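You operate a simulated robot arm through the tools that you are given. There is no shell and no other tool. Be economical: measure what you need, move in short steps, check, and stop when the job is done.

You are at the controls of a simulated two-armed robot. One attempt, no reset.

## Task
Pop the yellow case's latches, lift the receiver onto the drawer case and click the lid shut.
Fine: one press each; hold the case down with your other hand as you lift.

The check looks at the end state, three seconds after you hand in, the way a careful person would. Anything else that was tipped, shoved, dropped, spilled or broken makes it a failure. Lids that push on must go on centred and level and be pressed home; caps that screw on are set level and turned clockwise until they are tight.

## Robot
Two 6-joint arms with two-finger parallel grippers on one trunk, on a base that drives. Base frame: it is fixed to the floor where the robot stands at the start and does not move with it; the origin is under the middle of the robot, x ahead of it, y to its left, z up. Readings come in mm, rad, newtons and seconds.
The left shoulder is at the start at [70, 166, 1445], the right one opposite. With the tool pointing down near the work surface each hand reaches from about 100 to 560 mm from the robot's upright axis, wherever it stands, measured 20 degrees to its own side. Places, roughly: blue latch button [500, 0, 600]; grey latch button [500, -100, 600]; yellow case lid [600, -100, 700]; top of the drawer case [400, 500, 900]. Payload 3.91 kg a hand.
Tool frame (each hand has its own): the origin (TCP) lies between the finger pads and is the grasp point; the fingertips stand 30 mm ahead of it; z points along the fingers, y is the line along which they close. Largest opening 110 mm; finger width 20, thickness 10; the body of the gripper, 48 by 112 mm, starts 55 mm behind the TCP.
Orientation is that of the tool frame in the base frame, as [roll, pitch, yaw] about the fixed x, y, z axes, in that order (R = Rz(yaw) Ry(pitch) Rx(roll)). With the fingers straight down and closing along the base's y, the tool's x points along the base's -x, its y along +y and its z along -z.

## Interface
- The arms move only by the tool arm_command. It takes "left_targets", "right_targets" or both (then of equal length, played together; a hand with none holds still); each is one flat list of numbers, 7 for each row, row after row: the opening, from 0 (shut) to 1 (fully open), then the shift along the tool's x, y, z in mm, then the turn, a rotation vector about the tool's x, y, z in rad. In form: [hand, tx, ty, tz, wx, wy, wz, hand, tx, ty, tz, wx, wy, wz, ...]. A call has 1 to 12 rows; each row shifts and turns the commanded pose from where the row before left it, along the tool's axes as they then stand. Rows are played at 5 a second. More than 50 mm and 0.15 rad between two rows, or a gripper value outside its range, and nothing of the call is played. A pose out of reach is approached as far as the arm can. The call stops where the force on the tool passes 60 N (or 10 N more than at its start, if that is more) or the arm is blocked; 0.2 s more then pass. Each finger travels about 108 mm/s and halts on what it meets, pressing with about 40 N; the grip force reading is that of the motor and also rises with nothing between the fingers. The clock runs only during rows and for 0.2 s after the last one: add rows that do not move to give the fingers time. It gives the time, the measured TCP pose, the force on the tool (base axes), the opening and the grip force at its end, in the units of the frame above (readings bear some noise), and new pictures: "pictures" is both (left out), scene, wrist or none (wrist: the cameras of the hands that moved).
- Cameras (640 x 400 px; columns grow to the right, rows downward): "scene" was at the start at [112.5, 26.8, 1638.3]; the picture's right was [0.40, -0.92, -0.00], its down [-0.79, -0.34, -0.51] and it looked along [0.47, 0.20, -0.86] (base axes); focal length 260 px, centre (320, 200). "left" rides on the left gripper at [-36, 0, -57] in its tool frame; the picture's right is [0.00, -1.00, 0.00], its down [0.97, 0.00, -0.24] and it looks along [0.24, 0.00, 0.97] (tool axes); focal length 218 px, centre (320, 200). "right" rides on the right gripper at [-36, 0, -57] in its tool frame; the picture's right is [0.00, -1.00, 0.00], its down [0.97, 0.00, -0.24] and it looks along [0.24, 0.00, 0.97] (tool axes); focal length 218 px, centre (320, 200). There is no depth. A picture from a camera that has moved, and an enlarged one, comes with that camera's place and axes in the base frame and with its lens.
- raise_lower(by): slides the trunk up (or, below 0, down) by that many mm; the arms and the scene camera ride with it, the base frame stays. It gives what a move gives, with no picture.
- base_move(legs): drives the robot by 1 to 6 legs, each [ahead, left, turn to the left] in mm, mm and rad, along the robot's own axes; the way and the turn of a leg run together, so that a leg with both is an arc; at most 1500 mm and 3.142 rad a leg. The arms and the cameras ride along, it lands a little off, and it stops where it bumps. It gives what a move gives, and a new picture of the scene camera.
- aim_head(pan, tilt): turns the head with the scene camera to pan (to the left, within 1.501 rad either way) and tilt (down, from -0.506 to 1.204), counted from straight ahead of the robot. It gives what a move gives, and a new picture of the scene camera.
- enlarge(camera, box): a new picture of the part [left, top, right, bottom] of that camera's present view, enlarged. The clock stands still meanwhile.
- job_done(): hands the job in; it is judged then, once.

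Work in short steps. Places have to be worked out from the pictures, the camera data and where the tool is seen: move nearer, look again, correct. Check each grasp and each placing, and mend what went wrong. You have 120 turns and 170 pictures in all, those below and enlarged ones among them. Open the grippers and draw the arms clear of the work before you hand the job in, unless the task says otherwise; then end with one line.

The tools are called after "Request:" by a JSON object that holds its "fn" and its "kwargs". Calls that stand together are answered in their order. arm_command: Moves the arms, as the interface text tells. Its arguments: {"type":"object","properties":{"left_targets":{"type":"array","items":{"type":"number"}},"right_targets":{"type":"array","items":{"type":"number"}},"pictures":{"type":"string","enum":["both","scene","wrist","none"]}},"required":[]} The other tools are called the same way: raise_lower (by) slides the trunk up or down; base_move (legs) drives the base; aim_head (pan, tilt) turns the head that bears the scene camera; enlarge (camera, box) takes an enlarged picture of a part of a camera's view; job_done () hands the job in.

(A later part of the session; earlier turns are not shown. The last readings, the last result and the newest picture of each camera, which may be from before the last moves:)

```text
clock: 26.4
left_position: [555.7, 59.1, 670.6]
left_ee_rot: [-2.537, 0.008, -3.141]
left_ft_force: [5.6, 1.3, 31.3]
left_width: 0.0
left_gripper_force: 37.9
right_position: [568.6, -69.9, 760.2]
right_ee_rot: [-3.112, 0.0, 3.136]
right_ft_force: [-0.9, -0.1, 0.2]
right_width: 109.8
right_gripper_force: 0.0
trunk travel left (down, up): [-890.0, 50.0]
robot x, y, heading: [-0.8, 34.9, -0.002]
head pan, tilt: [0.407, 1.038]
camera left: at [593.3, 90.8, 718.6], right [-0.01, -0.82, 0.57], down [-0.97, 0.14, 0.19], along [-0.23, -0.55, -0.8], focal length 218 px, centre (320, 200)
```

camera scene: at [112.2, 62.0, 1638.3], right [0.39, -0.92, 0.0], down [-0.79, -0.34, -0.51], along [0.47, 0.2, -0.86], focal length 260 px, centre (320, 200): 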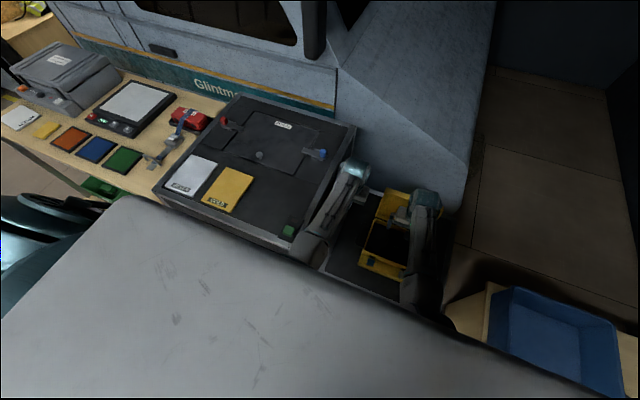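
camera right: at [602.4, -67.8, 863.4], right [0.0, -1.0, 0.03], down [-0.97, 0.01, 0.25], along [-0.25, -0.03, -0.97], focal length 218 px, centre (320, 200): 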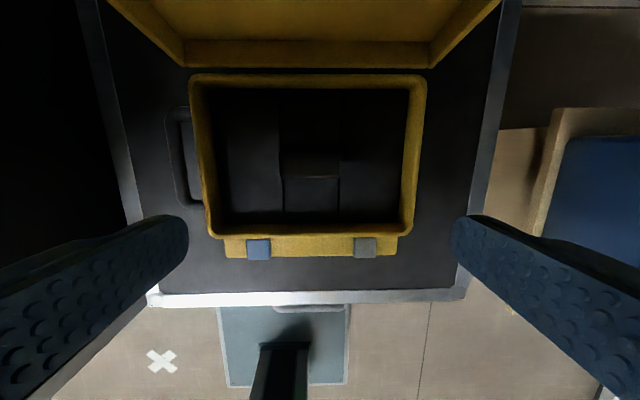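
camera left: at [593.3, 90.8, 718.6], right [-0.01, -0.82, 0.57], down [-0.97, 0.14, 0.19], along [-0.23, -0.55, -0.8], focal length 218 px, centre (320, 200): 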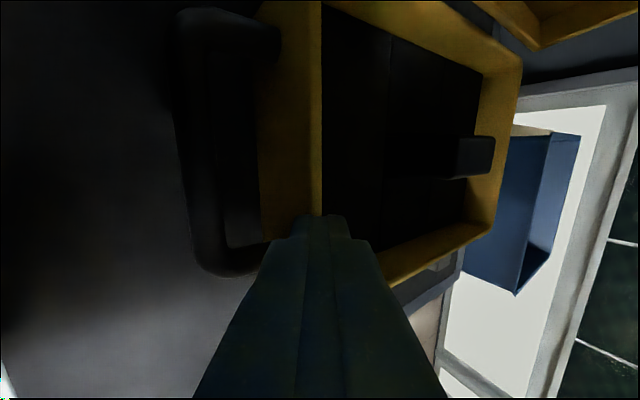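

Left fingertip rests on the rim (z≈646) with ~31 N; I ease it slightly and bring the right hand over the receiver to z 705.

Request:
{"fn": "arm_command", "kwargs": {"left_targets": [0, 0, -0.8, -1.2, 0, 0, 0, 0, 0, 0, 0, 0, 0, 0, 0, 0, 0, 0, 0, 0, 0], "right_targets": [0.8, -8, 2.5, 27, -0.03, 0, 0, 0.8, -7, 2.5, 27, 0, 0, 0, 0.8, 0, 0, 0, 0, 0, 0], "pictures": "wrist"}}

Request:
{"fn": "enlarge", "kwargs": {"camera": "right", "box": [220, 120, 420, 250]}}

```text
clock: 27.2
left_position: [556.0, 58.2, 670.2]
left_ee_rot: [-2.541, 0.007, 3.14]
left_ft_force: [12.0, 1.2, 32.9]
left_width: 0.0
left_gripper_force: 37.1
right_position: [584.2, -50.5, 708.2]
right_ee_rot: [3.124, 0.003, -3.14]
right_ft_force: [-0.3, 0.3, -0.7]
right_width: 87.9
right_gripper_force: 0.1
trunk travel left (down, up): [-890.0, 50.0]
robot x, y, heading: [-2.7, 37.5, -0.005]
head pan, tilt: [0.407, 1.038]
camera right: at [620.2, -52.1, 766.2], right [0.0, -1.0, -0.02], down [-0.97, -0.01, 0.24], along [-0.24, 0.02, -0.97], focal length 218 px, centre (320, 200)
camera left: at [592.6, 91.1, 718.5], right [0.0, -0.83, 0.56], down [-0.97, 0.14, 0.19], along [-0.24, -0.55, -0.8], focal length 218 px, centre (320, 200)
```

right: 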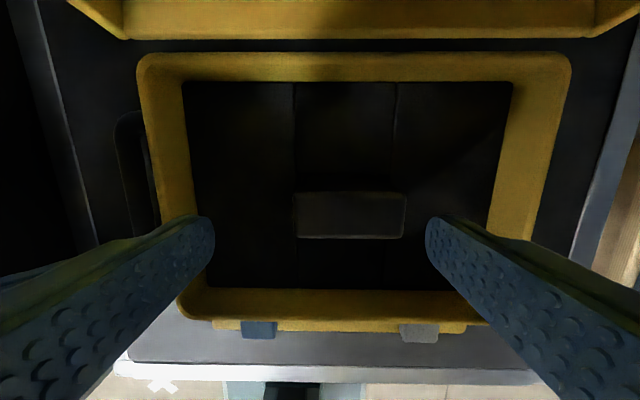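
left: 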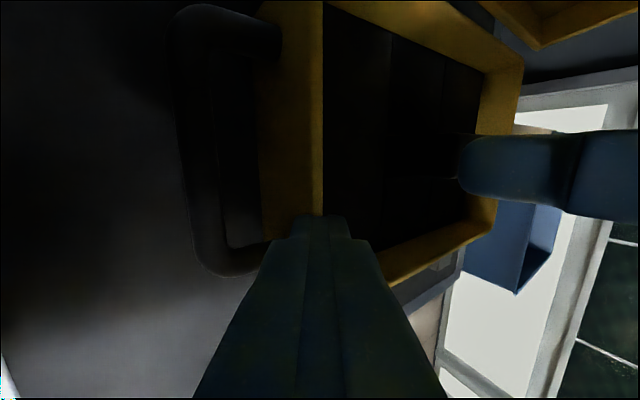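

```text
3.08 times, centred on (320, 185) of right
camera zoom: at [620.2, -52.1, 766.2], right [0.0, -1.0, -0.02], down [-0.97, -0.01, 0.24], along [-0.24, 0.02, -0.97], focal length 672 px, centre (320, 246)
```

zoom: 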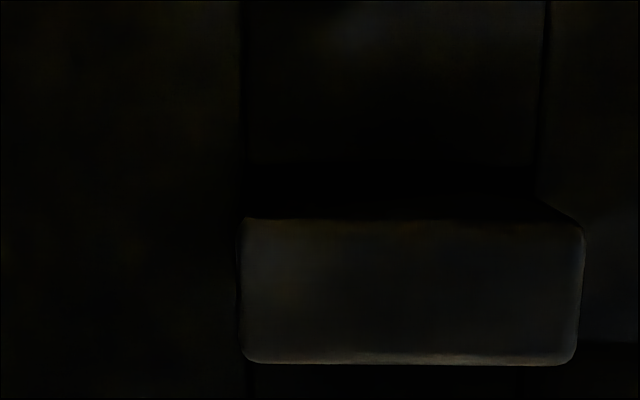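

Receiver centre refined to (586,-65,661). I shift the right hand 14 mm right, then descend to z 658 with the fingers on either side, and ease the left a little.

Request:
{"fn": "arm_command", "kwargs": {"left_targets": [0, -0.5, -1, -1.5, 0, 0, 0, 0, 0, 0, 0, 0, 0, 0, 0, 0, 0, 0, 0, 0, 0, 0, 0, 0, 0, 0, 0, 0], "right_targets": [0.8, -2, -14.5, 0, 0.017, 0, 0, 0.8, 0, 0, 20, 0, 0, 0, 0.8, 0, 0, 18, 0, 0, 0, 0.8, 0, 0, 0, 0, 0, 0], "pictures": "wrist"}}

```text
clock: 28.2
left_position: [551.9, 60.4, 669.8]
left_ee_rot: [-2.54, -0.002, 3.139]
left_ft_force: [-1.8, 5.3, 9.9]
left_width: 0.0
left_gripper_force: 37.6
right_position: [585.4, -65.0, 669.1]
right_ee_rot: [-3.14, 0.0, 3.141]
right_ft_force: [-0.6, -0.7, -0.7]
right_width: 87.8
right_gripper_force: 0.1
trunk travel left (down, up): [-890.0, 50.0]
robot x, y, heading: [1.9, 35.8, 0.004]
head pan, tilt: [0.407, 1.038]
camera right: at [621.4, -64.9, 727.1], right [0.0, -1.0, 0.0], down [-0.97, 0.0, 0.24], along [-0.24, 0.0, -0.97], focal length 218 px, centre (320, 200)
camera left: at [589.6, 91.5, 716.5], right [0.0, -0.83, 0.56], down [-0.97, 0.14, 0.2], along [-0.24, -0.55, -0.8], focal length 218 px, centre (320, 200)
```

right: 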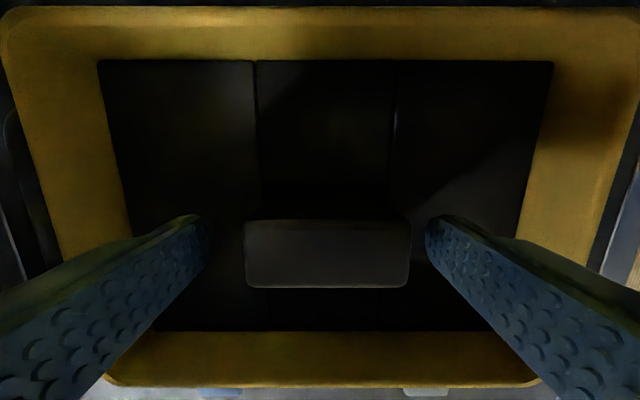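
left: 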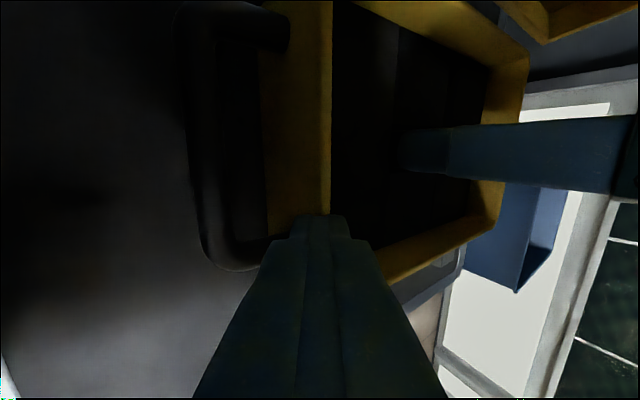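

Left holds ~10 N; right is well centred with tips at z≈639. I lower 12 mm more and close.

Request:
{"fn": "arm_command", "kwargs": {"right_targets": [0.8, 0, 0, 6, 0, 0, 0, 0.8, 0, 0, 6, 0, 0, 0, 0.6, 0, 0, 0, 0, 0, 0, 0.4, 0, 0, 0, 0, 0, 0, 0.35, 0, 0, 0, 0, 0, 0, 0.35, 0, 0, 0, 0, 0, 0], "pictures": "wrist"}}

```text
clock: 29.6
left_position: [553.9, 59.1, 670.4]
left_ee_rot: [-2.541, 0.0, 3.139]
left_ft_force: [-0.2, -0.7, 1.0]
left_width: 0.0
left_gripper_force: 37.7
right_position: [585.5, -66.7, 657.0]
right_ee_rot: [-3.141, 0.001, -3.14]
right_ft_force: [0.7, 0.0, 0.3]
right_width: 57.6
right_gripper_force: 39.9
trunk travel left (down, up): [-890.0, 50.0]
robot x, y, heading: [1.2, 35.9, -0.001]
head pan, tilt: [0.407, 1.038]
camera right: at [622.3, -65.4, 714.8], right [0.0, -1.0, 0.0], down [-0.97, 0.0, 0.24], along [-0.24, 0.0, -0.97], focal length 218 px, centre (320, 200)
```

right: 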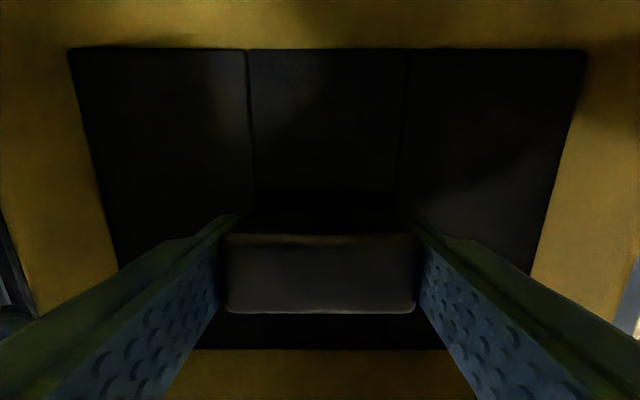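

Receiver gripped (57.6 mm, 40 N). The left force has faded, so I press it down 2 mm again before lifting.

Request:
{"fn": "arm_command", "kwargs": {"left_targets": [0, 0, 1.1, 1.6, 0, 0, 0, 0, 0, 0, 0, 0, 0, 0], "pictures": "none"}}

```text
clock: 30.2
left_position: [554.4, 59.7, 668.7]
left_ee_rot: [-2.542, 0.002, 3.14]
left_ft_force: [-1.1, 3.0, 8.0]
left_width: 0.0
left_gripper_force: 38.4
right_position: [585.1, -66.4, 658.5]
right_ee_rot: [3.141, 0.002, -3.141]
right_ft_force: [-0.2, -0.5, -1.3]
right_width: 57.6
right_gripper_force: 40.5
trunk travel left (down, up): [-890.0, 50.0]
robot x, y, heading: [4.9, 37.2, -0.002]
head pan, tilt: [0.407, 1.038]
```

Pressing a little more on the left, then lifting the right slowly.

Request:
{"fn": "arm_command", "kwargs": {"left_targets": [0, 0, 0.6, 0.9, 0, 0, 0, 0, 0, 0, 0, 0, 0, 0, 0, 0, 0, 0, 0, 0, 0, 0, 0, 0, 0, 0, 0, 0, 0, 0, 0, 0, 0, 0, 0], "right_targets": [0.3, 0, 0, 0, 0, 0, 0, 0.3, 0, 0, -4, 0, 0, 0, 0.3, 0, 0, -4, 0, 0, 0, 0.3, 0, 0, -4, 0, 0, 0, 0.3, 0, 0, -4, 0, 0, 0], "pictures": "wrist"}}

```text
clock: 31.4
left_position: [554.9, 59.2, 668.9]
left_ee_rot: [-2.541, 0.003, 3.139]
left_ft_force: [4.3, 6.2, 19.1]
left_width: 0.0
left_gripper_force: 37.9
right_position: [584.4, -66.1, 675.3]
right_ee_rot: [-3.139, 0.002, -3.139]
right_ft_force: [0.0, -0.5, -0.5]
right_width: 57.6
right_gripper_force: 40.2
trunk travel left (down, up): [-890.0, 50.0]
robot x, y, heading: [-1.4, 35.0, -0.004]
head pan, tilt: [0.407, 1.038]
camera right: at [621.0, -66.1, 733.0], right [0.0, -1.0, 0.0], down [-0.97, 0.0, 0.24], along [-0.24, 0.0, -0.97], focal length 218 px, centre (320, 200)
camera left: at [591.9, 91.7, 715.8], right [0.0, -0.83, 0.56], down [-0.97, 0.14, 0.19], along [-0.24, -0.55, -0.8], focal length 218 px, centre (320, 200)
```

right: 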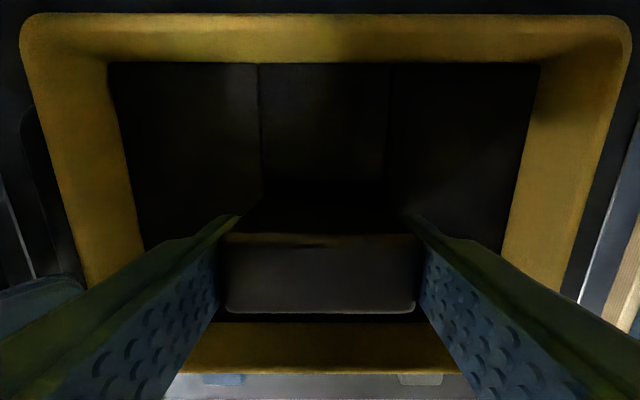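
left: 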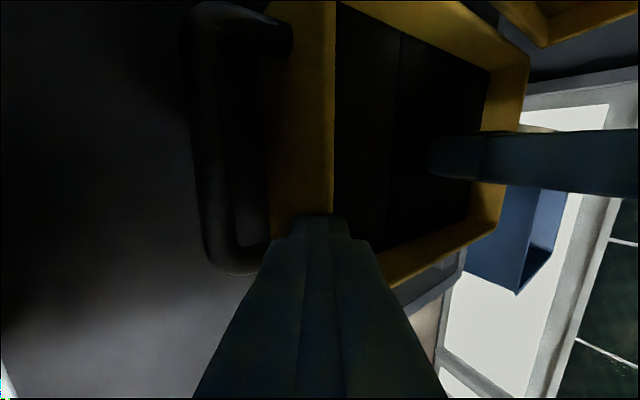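

The receiver rises freely and the case stays down. I lift on, 70 mm more.

Request:
{"fn": "arm_command", "kwargs": {"right_targets": [0.3, 0, 0, -8, 0, 0, 0, 0.3, 0, 0, -10, 0, 0, 0, 0.3, 0, 0, -12, 0, 0, 0, 0.3, 0, 0, -20, 0, 0, 0, 0.3, 0, 0, -20, 0, 0, 0, 0.3, 0, 0, 0, 0, 0, 0], "pictures": "both"}}

Request:
{"fn": "enlarge", "kwargs": {"camera": "left", "box": [300, 0, 640, 250]}}

```text
clock: 32.8
left_position: [553.9, 59.7, 667.6]
left_ee_rot: [-2.541, 0.003, 3.14]
left_ft_force: [5.1, 7.8, 20.5]
left_width: 0.0
left_gripper_force: 37.9
right_position: [584.3, -65.9, 745.7]
right_ee_rot: [-3.139, 0.002, -3.141]
right_ft_force: [-0.3, 0.0, -1.1]
right_width: 57.7
right_gripper_force: 40.3
trunk travel left (down, up): [-890.0, 50.0]
robot x, y, heading: [0.7, 34.2, -0.003]
head pan, tilt: [0.407, 1.038]
camera scene: at [109.8, 63.4, 1588.5], right [0.39, -0.92, 0.0], down [-0.79, -0.34, -0.51], along [0.47, 0.2, -0.86], focal length 260 px, centre (320, 200)
camera right: at [621.7, -66.0, 803.5], right [0.0, -1.0, 0.0], down [-0.97, 0.0, 0.24], along [-0.24, 0.0, -0.97], focal length 218 px, centre (320, 200)
```

scene: 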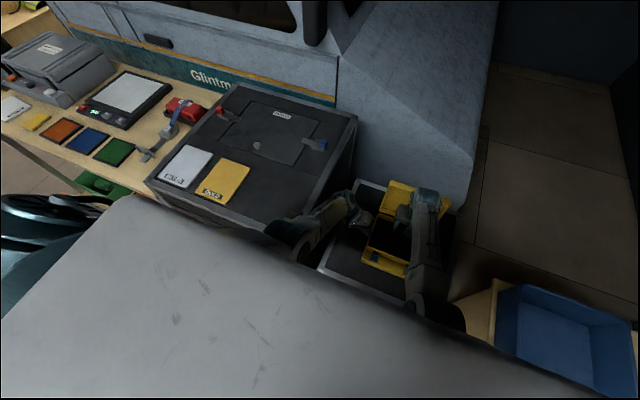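
right: 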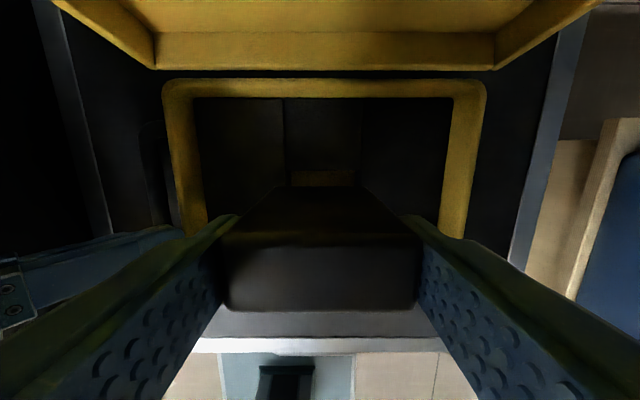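

```text
1.60 times, centred on (470, 125) of left
camera zoom: at [590.8, 91.5, 715.3], right [0.0, -0.82, 0.57], down [-0.97, 0.14, 0.2], along [-0.24, -0.55, -0.8], focal length 349 px, centre (80, 320)
```

zoom: 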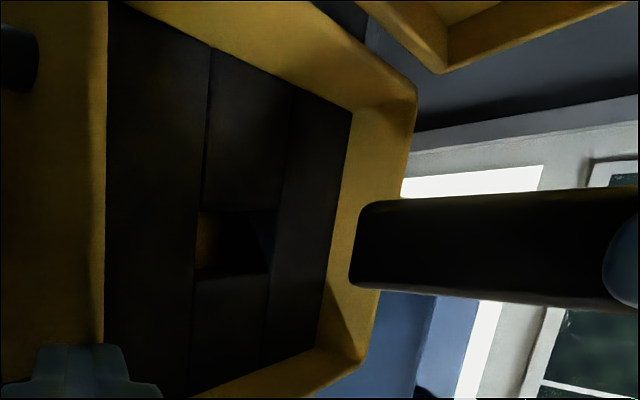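

The receiver (about 73 mm long) is fully out and clear. I take the left hand off the rim, then raise the trunk.

Request:
{"fn": "arm_command", "kwargs": {"left_targets": [0, 0, -8, -12, 0, 0, 0, 0, 0, -20, -30, 0, 0, 0, 0, 0, -20, -30, 0, 0, 0, 0, 0, -10, -30, 0, 0, 0], "right_targets": [0.3, 0, 0, -10, 0, 0, 0, 0.3, 0, -10, -30, 0, 0, 0, 0.3, 0, -15, -35, 0, 0, 0, 0.3, 0, -15, -35, 0, 0, 0], "pictures": "none"}}

Request:
{"fn": "raise_lower", "kwargs": {"by": 50}}

Request:
{"fn": "enlarge", "kwargs": {"camera": "scene", "box": [140, 70, 460, 270]}}

```text
clock: 33.8
left_position: [551.9, 67.9, 785.0]
left_ee_rot: [-2.543, -0.002, 3.139]
left_ft_force: [-0.4, 0.4, 0.8]
left_width: 0.0
left_gripper_force: 37.7
right_position: [586.5, -107.9, 852.8]
right_ee_rot: [-3.141, 0.0, -3.138]
right_ft_force: [0.2, -0.4, -2.4]
right_width: 57.6
right_gripper_force: 40.5
trunk travel left (down, up): [-890.0, 50.0]
robot x, y, heading: [-1.5, 35.4, 0.0]
head pan, tilt: [0.407, 1.038]
```

```text
clock: 34.7
left_position: [553.8, 68.0, 833.1]
left_ee_rot: [-2.54, 0.0, 3.138]
left_ft_force: [-0.3, 0.1, 0.0]
left_width: 0.0
left_gripper_force: 37.2
right_position: [588.2, -108.0, 902.2]
right_ee_rot: [-3.141, 0.0, -3.139]
right_ft_force: [1.2, 0.1, -1.3]
right_width: 57.5
right_gripper_force: 40.0
trunk travel left (down, up): [-940.0, 0.0]
robot x, y, heading: [-1.6, 36.7, -0.0]
head pan, tilt: [0.407, 1.038]
```

```text
2.00 times, centred on (300, 170) of scene
camera zoom: at [113.4, 62.3, 1638.2], right [0.39, -0.92, 0.0], down [-0.79, -0.34, -0.51], along [0.47, 0.2, -0.86], focal length 521 px, centre (360, 260)
```

zoom: 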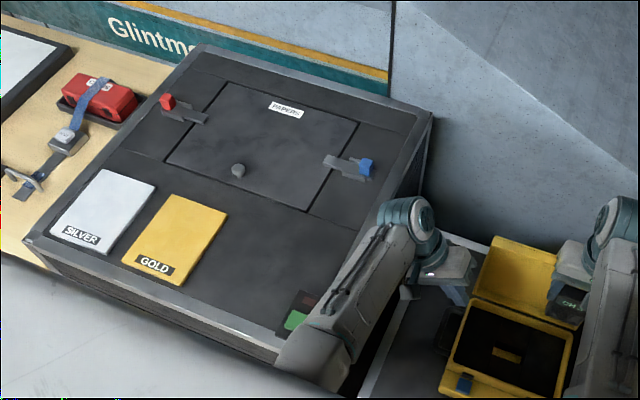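

The view confirms a free area on the drawer case between the gold card and the right edge. I raise and untilt the left hand, and raise the right with the receiver to z≈1035.

Request:
{"fn": "arm_command", "kwargs": {"left_targets": [0, -10, 2, -40, -0.1, 0, 0, 0, -10, 2, -40, -0.1, 0, 0, 0, -10, 2, -40, -0.1, 0, 0, 0, -10, 2, -40, -0.1, 0, 0, 0, -10, 2, -40, -0.1, 0, 0, 0, -10, 2, -40, -0.1, 0, 0, 0, 0, 0, 0, 0, 0, 0], "right_targets": [0.3, 0, -20, -30, 0, 0, 0, 0.3, 0, -20, -30, 0, 0, 0, 0.3, 0, -20, -30, 0, 0, 0, 0.3, 0, -20, -30, 0, 0, 0, 0.3, 0, 0, -15, 0, 0, 0, 0.3, 0, 0, 0, 0, 0, 0, 0.3, 0, 0, 0, 0, 0, 0], "pictures": "both"}}

```text
clock: 36.3
left_position: [614.1, 159.9, 1052.4]
left_ee_rot: [3.14, 0.0, 3.14]
left_ft_force: [0.6, 0.4, -0.3]
left_width: 0.1
left_gripper_force: 37.5
right_position: [593.2, -188.7, 1027.5]
right_ee_rot: [3.141, 0.003, -3.14]
right_ft_force: [0.2, 0.2, -2.6]
right_width: 57.5
right_gripper_force: 40.6
right hand out of reach, approached as far as the arm can: row 5
trunk travel left (down, up): [-940.0, 0.0]
robot x, y, heading: [0.5, 35.1, -0.003]
head pan, tilt: [0.407, 1.038]
camera scene: at [112.2, 62.0, 1638.3], right [0.39, -0.92, 0.0], down [-0.79, -0.34, -0.51], along [0.47, 0.2, -0.86], focal length 260 px, centre (320, 200)
camera right: at [629.7, -187.1, 1084.7], right [0.0, -1.0, 0.0], down [-0.97, 0.0, 0.24], along [-0.24, 0.0, -0.97], focal length 218 px, centre (320, 200)
camera left: at [651.2, 159.6, 1110.1], right [0.0, -1.0, 0.0], down [-0.97, 0.0, 0.24], along [-0.24, 0.0, -0.97], focal length 218 px, centre (320, 200)
```

scene: 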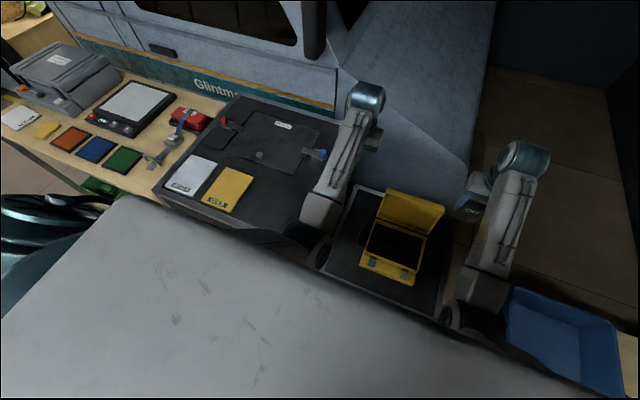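
right: 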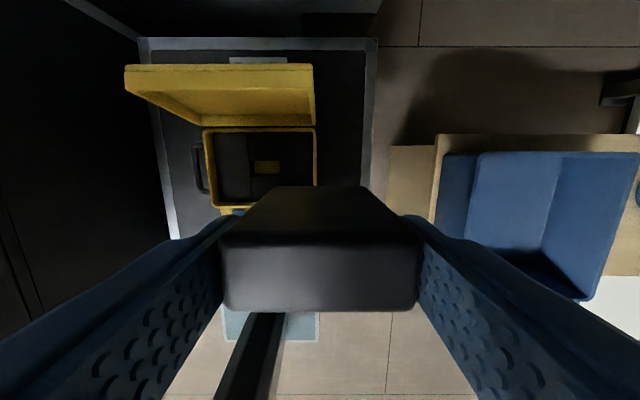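
left: 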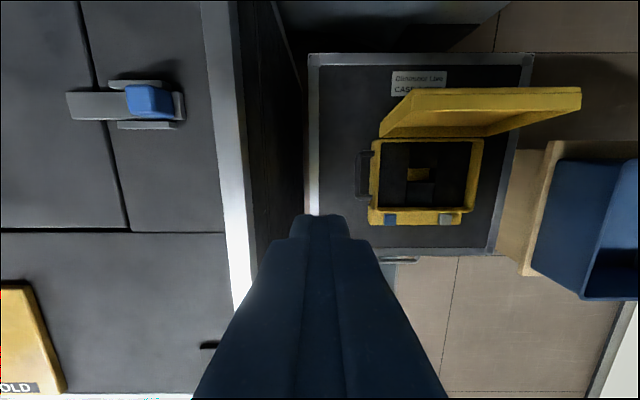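

Receiver is held securely with its bottom near z 957; the blue latch triangulates to z≈920, so the top is ~905–910. I drive left 300 mm first.

Request:
{"fn": "base_move", "kwargs": {"legs": [[0, 300, 0]]}}

```text
clock: 38.4
left_position: [613.1, 461.1, 1052.7]
left_ee_rot: [3.139, -0.001, 3.14]
left_ft_force: [0.0, -0.2, -0.1]
left_width: 0.1
left_gripper_force: 37.2
right_position: [593.1, 113.3, 1027.2]
right_ee_rot: [3.14, 0.001, -3.14]
right_ft_force: [0.9, 0.4, -2.1]
right_width: 57.8
right_gripper_force: 40.3
trunk travel left (down, up): [-940.0, 0.0]
robot x, y, heading: [-0.6, 337.5, 0.001]
head pan, tilt: [0.407, 1.038]
camera scene: at [113.2, 363.0, 1638.3], right [0.39, -0.92, 0.0], down [-0.79, -0.34, -0.51], along [0.47, 0.2, -0.86], focal length 260 px, centre (320, 200)
```

scene: 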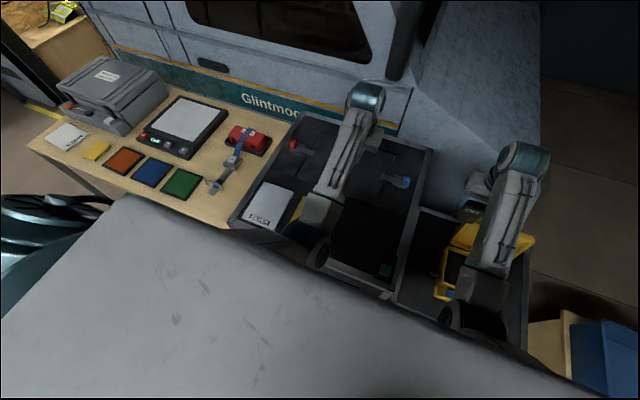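

All clear; I drive 255 mm further left.

Request:
{"fn": "base_move", "kwargs": {"legs": [[0, 255, 0]]}}

Request:
{"fn": "enlarge", "kwargs": {"camera": "right", "box": [0, 0, 640, 400]}}

```text
clock: 40.3
left_position: [615.0, 703.9, 1051.9]
left_ee_rot: [-3.139, 0.0, 3.13]
left_ft_force: [-1.0, -0.1, 0.0]
left_width: 0.1
left_gripper_force: 37.7
right_position: [591.2, 357.0, 1027.1]
right_ee_rot: [-3.138, 0.001, 3.134]
right_ft_force: [-0.3, 0.6, -1.1]
right_width: 57.6
right_gripper_force: 40.0
trunk travel left (down, up): [-940.0, 0.0]
robot x, y, heading: [-0.5, 581.3, -0.005]
head pan, tilt: [0.407, 1.038]
stopped in leg 1: the robot was blocked; the commanded pose is now the measured one
camera scene: at [113.5, 612.7, 1638.1], right [0.39, -0.92, 0.0], down [-0.8, -0.33, -0.51], along [0.47, 0.19, -0.86], focal length 260 px, centre (320, 200)
```

scene: 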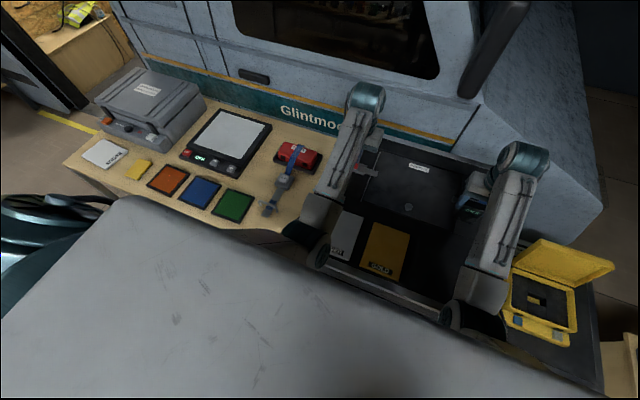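

```text
1.00 times, centred on (320, 200) of right
camera zoom: at [627.8, 357.1, 1084.2], right [-0.01, -1.0, 0.0], down [-0.97, 0.01, 0.24], along [-0.24, 0.0, -0.97], focal length 218 px, centre (320, 200)
```

zoom: 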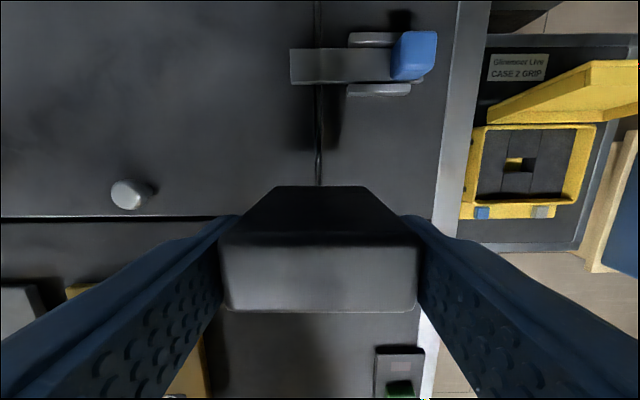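

The base bumped lightly at y≈581 but the receiver is above the drawer case at y 357. I draw the hand back to x≈470 and check.

Request:
{"fn": "arm_command", "kwargs": {"right_targets": [0.3, 30, 2, 0, 0, 0, 0, 0.3, 30, 2, 0, 0, 0, 0, 0.3, 30, 2, 0, 0, 0, 0, 0.3, 30, 2, 0, 0, 0, 0, 0.3, 0, 0, 0, 0, 0, 0], "pictures": "wrist"}}

```text
clock: 41.5
left_position: [615.4, 700.9, 1052.9]
left_ee_rot: [3.14, 0.0, 3.132]
left_ft_force: [0.1, -0.9, -0.1]
left_width: 0.1
left_gripper_force: 37.7
right_position: [483.6, 365.0, 990.5]
right_ee_rot: [-3.139, 0.005, 3.133]
right_ft_force: [-0.1, 0.4, -0.6]
right_width: 57.6
right_gripper_force: 40.4
right hand out of reach, approached as far as the arm can: row 1, 2, 3, 4
trunk travel left (down, up): [-940.0, 0.0]
robot x, y, heading: [-1.2, 582.4, -0.014]
head pan, tilt: [0.407, 1.038]
camera right: at [519.2, 365.9, 1048.8], right [-0.01, -1.0, 0.0], down [-0.97, 0.01, 0.23], along [-0.23, 0.0, -0.97], focal length 218 px, centre (320, 200)
```

right: 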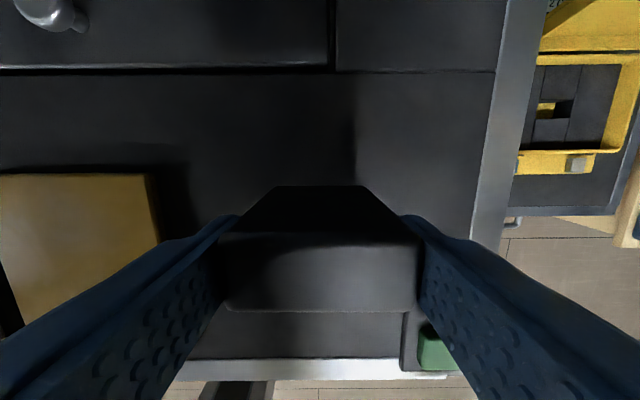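

The hand is at (484,365,990), just above the surface. I lower the commanded height gradually to seek contact.

Request:
{"fn": "arm_command", "kwargs": {"right_targets": [0.3, 0, 0, 18, 0, 0, 0, 0.3, 0, 0, 20, 0, 0, 0, 0.3, 0, 0, 0, 0, 0, 0], "pictures": "none"}}

```text
clock: 42.3
left_position: [610.0, 701.3, 1055.8]
left_ee_rot: [-3.14, 0.005, 3.129]
left_ft_force: [0.4, 0.6, 0.2]
left_width: 0.0
left_gripper_force: 37.8
right_position: [478.8, 366.9, 957.7]
right_ee_rot: [-3.14, 0.013, 3.134]
right_ft_force: [-1.7, -0.5, 45.8]
right_width: 57.5
right_gripper_force: 40.0
trunk travel left (down, up): [-940.0, 0.0]
robot x, y, heading: [-3.1, 580.0, -0.013]
head pan, tilt: [0.407, 1.038]
```

Firm contact (46 N) at TCP z≈958; I ease up a few mm before releasing.

Request:
{"fn": "arm_command", "kwargs": {"right_targets": [0.3, 0, 0, -2.5, 0, 0, 0, 0.3, 0, 0, 0, 0, 0, 0], "pictures": "wrist"}}

```text
clock: 42.9
left_position: [610.6, 702.2, 1054.3]
left_ee_rot: [-3.141, 0.003, 3.13]
left_ft_force: [-0.4, -0.1, -0.1]
left_width: 0.0
left_gripper_force: 37.7
right_position: [479.5, 366.9, 958.0]
right_ee_rot: [-3.139, 0.008, 3.132]
right_ft_force: [-1.8, -1.1, 38.3]
right_width: 57.4
right_gripper_force: 40.2
trunk travel left (down, up): [-940.0, 0.0]
robot x, y, heading: [0.5, 580.4, -0.007]
head pan, tilt: [0.407, 1.038]
camera right: at [514.9, 367.1, 1015.7], right [-0.01, -1.0, 0.0], down [-0.97, 0.01, 0.23], along [-0.23, 0.0, -0.97], focal length 218 px, centre (320, 200)
```

right: 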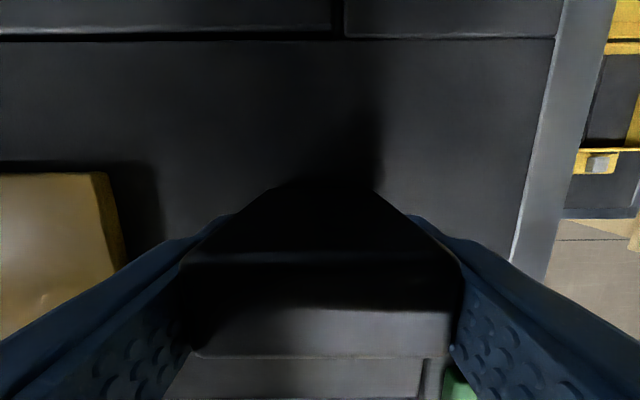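

The receiver slid up ~25 mm in the grip as it touched down (surface ≈ z 912), so it is standing on the top. I relieve the pressure further.

Request:
{"fn": "arm_command", "kwargs": {"right_targets": [0.3, 0, 0, -4, 0, 0, 0, 0.3, 0, 0, 0, 0, 0, 0], "pictures": "none"}}

```text
clock: 43.5
left_position: [613.2, 702.7, 1053.5]
left_ee_rot: [3.141, 0.001, 3.132]
left_ft_force: [0.1, -0.5, -0.7]
left_width: 0.1
left_gripper_force: 37.9
right_position: [479.4, 365.7, 958.7]
right_ee_rot: [-3.14, 0.0, 3.136]
right_ft_force: [-2.1, 2.7, 8.0]
right_width: 57.5
right_gripper_force: 39.9
trunk travel left (down, up): [-940.0, 0.0]
robot x, y, heading: [-2.1, 579.1, -0.01]
head pan, tilt: [0.407, 1.038]
```

Only 8 N left and the hand is level. One mm more, then open gently.

Request:
{"fn": "arm_command", "kwargs": {"right_targets": [0.3, 0, 0, -1, 0, 0, 0, 0.53, 0, 0, 0, 0, 0, 0, 0.58, 0, 0, 0, 0, 0, 0, 0.65, 0, 0, 0, 0, 0, 0, 0.7, 0, 0, 0, 0, 0, 0, 0.7, 0, 0, 0, 0, 0, 0], "pictures": "wrist"}}

```text
clock: 44.9
left_position: [615.3, 700.5, 1052.1]
left_ee_rot: [-3.141, 0.0, 3.129]
left_ft_force: [0.2, -0.7, -0.6]
left_width: 0.0
left_gripper_force: 37.9
right_position: [481.6, 365.2, 959.0]
right_ee_rot: [-3.141, 0.002, 3.133]
right_ft_force: [-0.5, 0.5, 0.5]
right_width: 77.0
right_gripper_force: 0.1
trunk travel left (down, up): [-940.0, 0.0]
robot x, y, heading: [0.2, 581.8, -0.016]
head pan, tilt: [0.407, 1.038]
camera right: at [517.9, 366.0, 1017.9], right [-0.01, -1.0, 0.0], down [-0.97, 0.01, 0.24], along [-0.24, 0.0, -0.97], focal length 218 px, centre (320, 200)
```

right: 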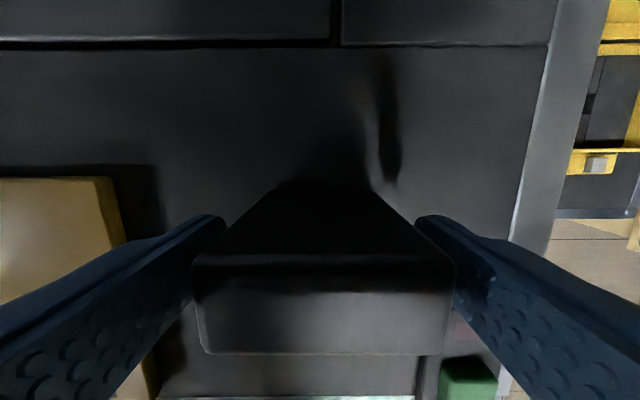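

It stands by itself. Straight up is reach-limited here, so I rise 22 mm, then slide the open fingers forward past it, then rise.

Request:
{"fn": "arm_command", "kwargs": {"right_targets": [0.8, 0, 0, -11, 0, 0, 0, 0.8, 0, 0, -11, 0, 0, 0, 0.8, 0, 0, 0, 0, 0, 0], "pictures": "wrist"}}

```text
clock: 45.7
left_position: [614.0, 699.7, 1052.9]
left_ee_rot: [3.141, 0.001, 3.133]
left_ft_force: [-0.2, 0.0, -0.6]
left_width: 0.0
left_gripper_force: 37.9
right_position: [481.6, 365.9, 981.7]
right_ee_rot: [-3.141, 0.003, 3.133]
right_ft_force: [-0.2, 1.2, -0.4]
right_width: 87.9
right_gripper_force: 0.0
trunk travel left (down, up): [-940.0, 0.0]
robot x, y, heading: [-2.6, 583.2, -0.014]
head pan, tilt: [0.407, 1.038]
camera right: at [518.0, 365.7, 1040.1], right [-0.01, -1.0, 0.0], down [-0.97, 0.01, 0.24], along [-0.24, 0.0, -0.97], focal length 218 px, centre (320, 200)
```

right: 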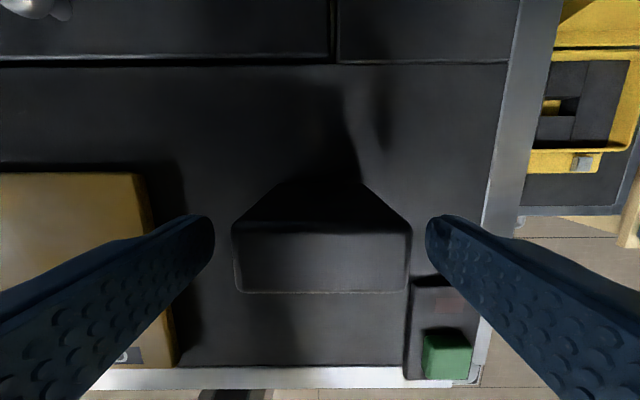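

Receiver stands upright and clear of both fingers. Forward 75 mm with a small rise, then up.

Request:
{"fn": "arm_command", "kwargs": {"right_targets": [0.8, -20, 0, -2, 0, 0, 0, 0.8, -25, 0, -4, 0, 0, 0, 0.8, -30, 0, -6, 0, 0, 0, 0.8, -20, 0, -30, 0, 0, 0, 0.8, -10, 0, -15, 0, 0, 0, 0.8, 0, 0, 0, 0, 0, 0], "pictures": "both"}}

Request:
{"fn": "enlarge", "kwargs": {"camera": "right", "box": [150, 200, 550, 400]}}

```text
clock: 47.1
left_position: [614.0, 701.8, 1051.0]
left_ee_rot: [-3.141, 0.0, 3.131]
left_ft_force: [0.8, 0.2, 0.1]
left_width: 0.1
left_gripper_force: 37.9
right_position: [591.9, 366.3, 1028.0]
right_ee_rot: [3.141, 0.006, 3.133]
right_ft_force: [-0.1, 0.7, 0.6]
right_width: 87.9
right_gripper_force: 0.1
right hand out of reach, approached as far as the arm can: row 4, 5
trunk travel left (down, up): [-940.0, 0.0]
robot x, y, heading: [0.5, 580.9, -0.012]
head pan, tilt: [0.407, 1.038]
camera scene: at [111.8, 607.5, 1638.3], right [0.39, -0.92, 0.0], down [-0.79, -0.33, -0.51], along [0.47, 0.2, -0.86], focal length 260 px, centre (320, 200)
camera right: at [627.9, 366.3, 1086.9], right [-0.01, -1.0, 0.0], down [-0.97, 0.01, 0.23], along [-0.23, 0.0, -0.97], focal length 218 px, centre (320, 200)
```

scene: 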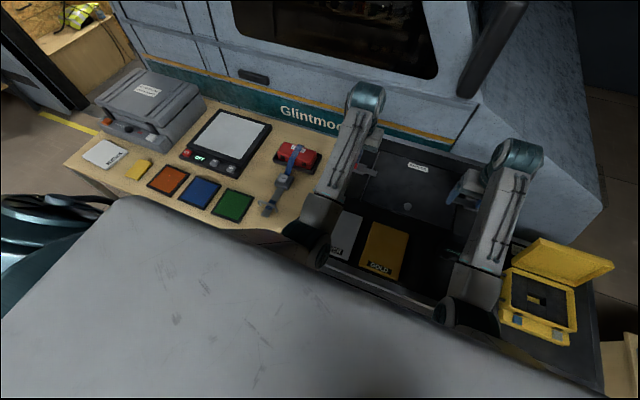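
right: 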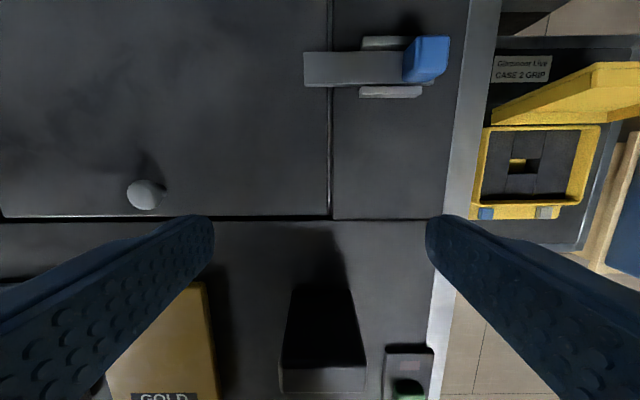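

```text
1.60 times, centred on (350, 300) of right
camera zoom: at [627.9, 366.3, 1086.9], right [-0.01, -1.0, 0.0], down [-0.97, 0.01, 0.23], along [-0.23, 0.0, -0.97], focal length 349 px, centre (272, 40)
```

zoom: 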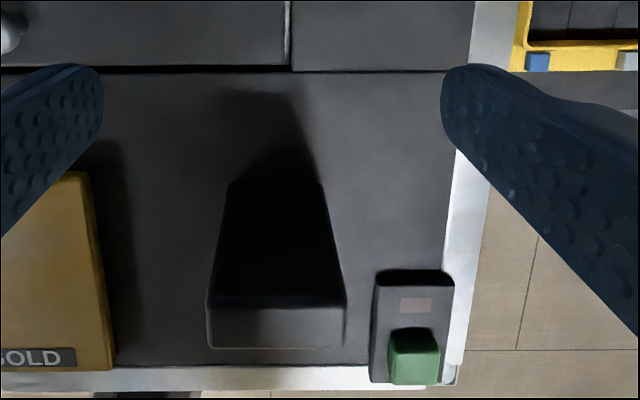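

The receiver stands squarely on the drawer case. I drive back right 455 mm, hands high, to deal with the lid.

Request:
{"fn": "base_move", "kwargs": {"legs": [[0, -455, 0]]}}

Request:
{"fn": "enlarge", "kwargs": {"camera": "right", "box": [100, 0, 500, 250]}}

Request:
{"fn": "enlarge", "kwargs": {"camera": "scene", "box": [330, 130, 530, 270]}}

```text
clock: 49.8
left_position: [610.6, 256.9, 1053.4]
left_ee_rot: [-3.141, 0.0, 3.14]
left_ft_force: [-0.2, -0.1, -0.5]
left_width: 0.0
left_gripper_force: 37.9
right_position: [590.2, -77.5, 1029.7]
right_ee_rot: [-3.14, 0.008, -3.141]
right_ft_force: [0.7, -0.1, 0.9]
right_width: 87.8
right_gripper_force: 0.1
trunk travel left (down, up): [-940.0, 0.0]
robot x, y, heading: [-5.4, 131.2, -0.003]
head pan, tilt: [0.407, 1.038]
camera scene: at [108.9, 160.6, 1638.3], right [0.39, -0.92, 0.0], down [-0.79, -0.34, -0.51], along [0.47, 0.2, -0.86], focal length 260 px, centre (320, 200)
```

scene: 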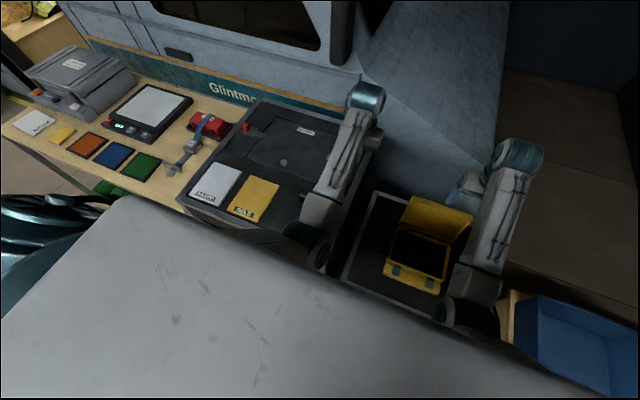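

```text
1.60 times, centred on (300, 125) of right
camera zoom: at [626.9, -76.4, 1087.1], right [0.0, -1.0, 0.0], down [-0.97, 0.0, 0.23], along [-0.23, 0.0, -0.97], focal length 349 px, centre (352, 320)
```

zoom: 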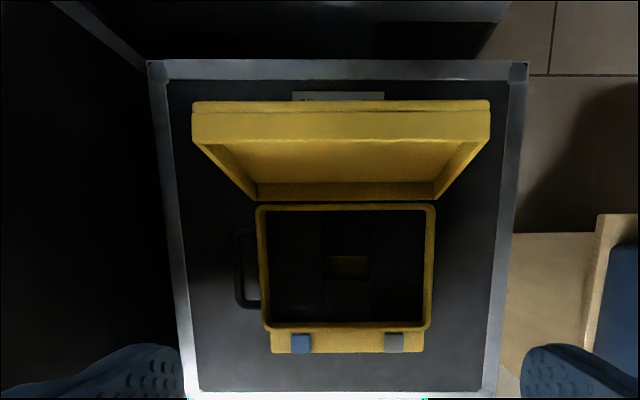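

```text
2.86 times, centred on (430, 200) of scene
camera zoom: at [108.9, 160.6, 1638.3], right [0.39, -0.92, 0.0], down [-0.79, -0.34, -0.51], along [0.47, 0.2, -0.86], focal length 744 px, centre (6, 200)
```

zoom: 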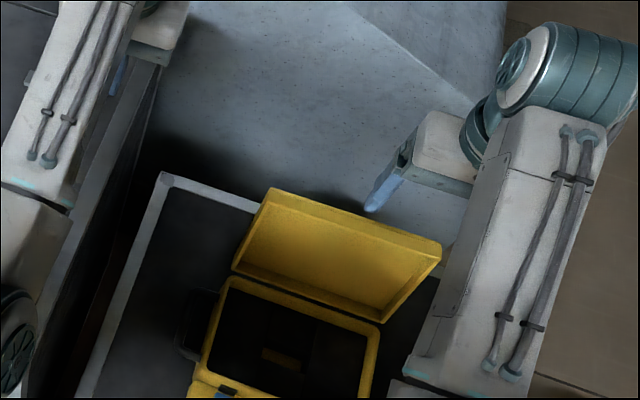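

From sizes in the picture the lid leans back ~13°, its free edge at about (694–725, z≈811), with room behind up to x≈838. I test reaching over it with the right hand.

Request:
{"fn": "arm_command", "kwargs": {"right_targets": [0.4, -32, -5, 25, 0, 0, 0, 0, -32, -5, 25, 0, 0, 0, 0, -32, -5, 25, 0, 0, 0, 0, -32, -5, 25, 0, 0, 0, 0, -32, -5, 25, 0, 0, 0, 0, 0, 0, 0, 0, 0, 0], "pictures": "both"}}

```text
clock: 51.2
left_position: [610.1, 255.6, 1051.7]
left_ee_rot: [-3.141, 0.0, 3.14]
left_ft_force: [-0.9, 0.4, -0.1]
left_width: 0.0
left_gripper_force: 37.6
right_position: [752.6, -100.8, 905.8]
right_ee_rot: [-3.141, 0.008, -3.14]
right_ft_force: [-0.2, -0.2, -0.2]
right_width: 0.0
right_gripper_force: 37.4
trunk travel left (down, up): [-940.0, 0.0]
robot x, y, heading: [-2.3, 130.5, -0.003]
head pan, tilt: [0.407, 1.038]
camera scene: at [108.3, 158.2, 1638.4], right [0.39, -0.92, 0.0], down [-0.79, -0.34, -0.51], along [0.47, 0.2, -0.86], focal length 260 px, centre (320, 200)
camera right: at [788.8, -101.3, 964.5], right [0.0, -1.0, 0.0], down [-0.97, 0.0, 0.23], along [-0.23, 0.0, -0.97], focal length 218 px, centre (320, 200)
```

scene: 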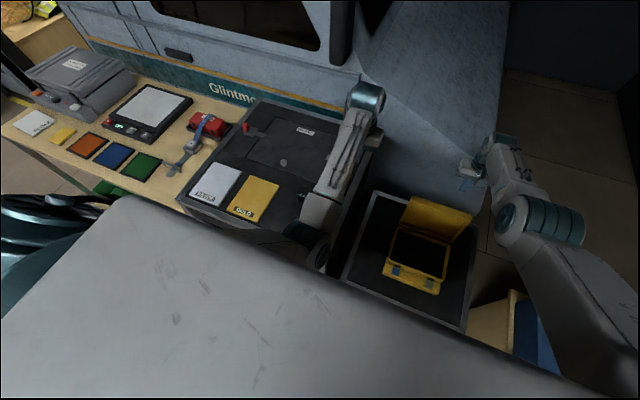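
right: 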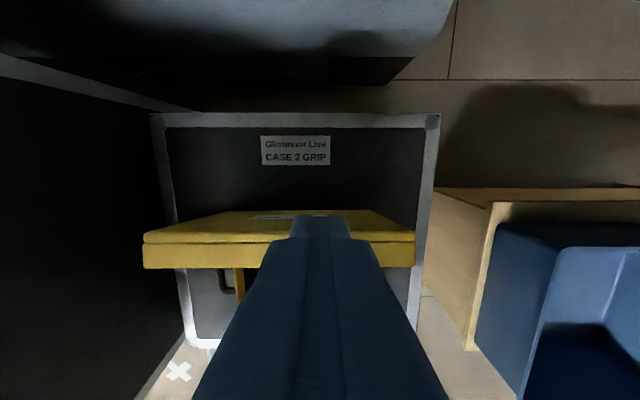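

Reach is fine: the hand is behind the lid (outer face x≈702–723). I centre in y and descend behind it to put the tips at z≈768.

Request:
{"fn": "arm_command", "kwargs": {"right_targets": [0, -3, 11, 36, 0, 0, 0, 0, 0, 11, 36, 0, 0, 0, 0, 0, 11, 36, 0, 0, 0, 0, 0, 0, 0, 0, 0, 0], "pictures": "wrist"}}

```text
clock: 52.2
left_position: [610.7, 256.8, 1052.8]
left_ee_rot: [3.141, -0.002, 3.139]
left_ft_force: [0.7, -0.2, 0.3]
left_width: 0.1
left_gripper_force: 38.1
right_position: [727.0, -84.0, 856.4]
right_ee_rot: [-3.141, 0.005, -3.14]
right_ft_force: [0.1, -0.6, -0.3]
right_width: 0.0
right_gripper_force: 38.0
right hand out of reach, approached as far as the arm can: row 1, 2, 3
trunk travel left (down, up): [-940.0, 0.0]
robot x, y, heading: [-4.6, 135.3, -0.001]
head pan, tilt: [0.407, 1.038]
camera right: at [761.8, -83.0, 914.2], right [0.0, -1.0, 0.0], down [-0.97, 0.0, 0.24], along [-0.24, 0.0, -0.97], focal length 218 px, centre (320, 200)
```

right: 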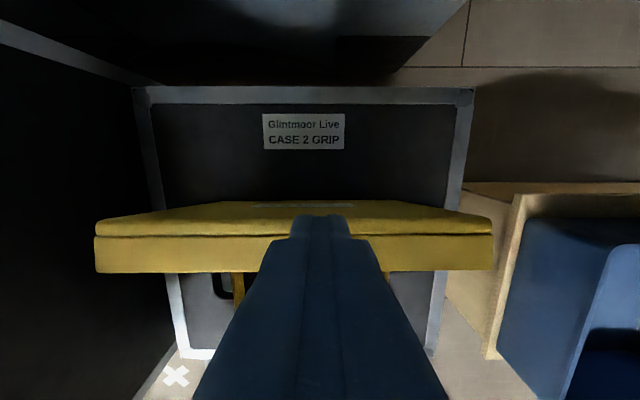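

Just out of reach. I rise, tilt the hand 0.4 rad forward to gain reach, then come down behind the lid edge again.

Request:
{"fn": "arm_command", "kwargs": {"right_targets": [0, 0, 0, -20, 0, -0.133, 0, 0, 0, 0, -20, 0, -0.133, 0, 0, 0, 0, -20, 0, -0.133, 0, 0, -22, 14, 9, 0, 0, 0, 0, 0, 0, 0, 0, 0, 0], "pictures": "wrist"}}

```text
clock: 53.4
left_position: [610.1, 256.8, 1052.1]
left_ee_rot: [-3.141, 0.0, 3.141]
left_ft_force: [-0.1, 0.4, 1.1]
left_width: 0.0
left_gripper_force: 37.4
right_position: [740.5, -69.6, 914.7]
right_ee_rot: [3.141, 0.405, -3.14]
right_ft_force: [0.3, -0.2, -0.4]
right_width: 0.0
right_gripper_force: 38.1
trunk travel left (down, up): [-940.0, 0.0]
robot x, y, heading: [-3.2, 130.0, -0.005]
head pan, tilt: [0.407, 1.038]
camera right: at [750.9, -69.9, 982.6], right [0.0, -1.0, 0.0], down [-0.99, 0.0, -0.16], along [0.16, 0.0, -0.99], focal length 218 px, centre (320, 200)
```

right: 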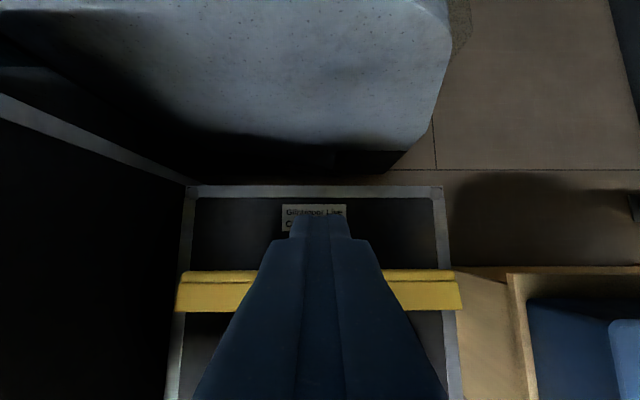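

Tip is at x≈752, clear behind the lid edge (x≈721). I go straight down 100 mm.

Request:
{"fn": "arm_command", "kwargs": {"right_targets": [0, 13, 0, 30.5, 0, 0, 0, 0, 13, 0, 30.5, 0, 0, 0, 0, 13, 0, 30.5, 0, 0, 0, 0, 0, 0, 0, 0, 0, 0], "pictures": "wrist"}}

```text
clock: 54.4
left_position: [610.8, 256.2, 1052.5]
left_ee_rot: [-3.141, -0.001, 3.139]
left_ft_force: [-0.7, 1.1, -0.8]
left_width: 0.3
left_gripper_force: 37.7
right_position: [740.2, -70.5, 815.3]
right_ee_rot: [3.141, 0.405, -3.138]
right_ft_force: [0.8, 0.1, -0.3]
right_width: 0.0
right_gripper_force: 37.6
trunk travel left (down, up): [-940.0, 0.0]
robot x, y, heading: [-1.0, 133.2, -0.004]
head pan, tilt: [0.407, 1.038]
camera right: at [750.9, -70.3, 883.6], right [0.0, -1.0, 0.0], down [-0.99, 0.0, -0.16], along [0.16, 0.0, -0.99], focal length 218 px, centre (320, 200)
```

right: 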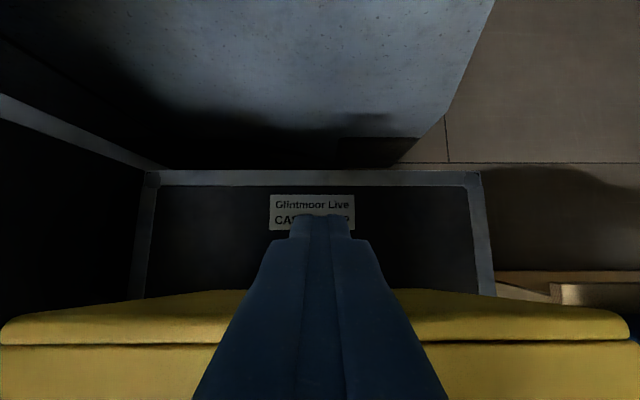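

Tips are behind and below the lid's edge. I go 10 mm lower and pull back 60 mm.

Request:
{"fn": "arm_command", "kwargs": {"right_targets": [0, 3.9, 0, 9.2, 0, 0, 0, 0, 13.8, 0, -5.9, 0, 0, 0, 0, 13.8, 0, -5.9, 0, 0, 0, 0, 13.8, 0, -5.9, 0, 0, 0, 0, 13.8, 0, -5.9, 0, 0, 0, 0, 0, 0, 0, 0, 0, 0], "pictures": "wrist"}}

```text
clock: 55.8
left_position: [609.9, 256.9, 1052.4]
left_ee_rot: [-3.141, 0.0, 3.14]
left_ft_force: [1.0, -0.3, -0.3]
left_width: 0.1
left_gripper_force: 37.9
right_position: [679.4, -72.1, 805.4]
right_ee_rot: [3.141, 0.404, -3.138]
right_ft_force: [1.1, -0.5, 0.3]
right_width: 0.0
right_gripper_force: 38.2
trunk travel left (down, up): [-940.0, 0.0]
robot x, y, heading: [-2.6, 132.8, -0.0]
head pan, tilt: [0.407, 1.038]
camera right: at [689.7, -70.4, 873.4], right [0.0, -1.0, 0.0], down [-0.99, 0.0, -0.16], along [0.16, 0.0, -0.99], focal length 218 px, centre (320, 200)
```

right: 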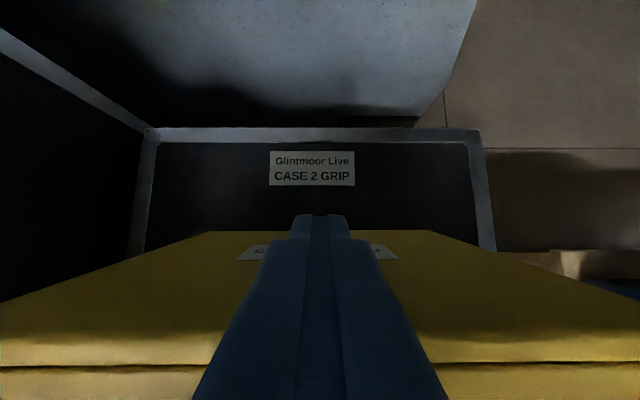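

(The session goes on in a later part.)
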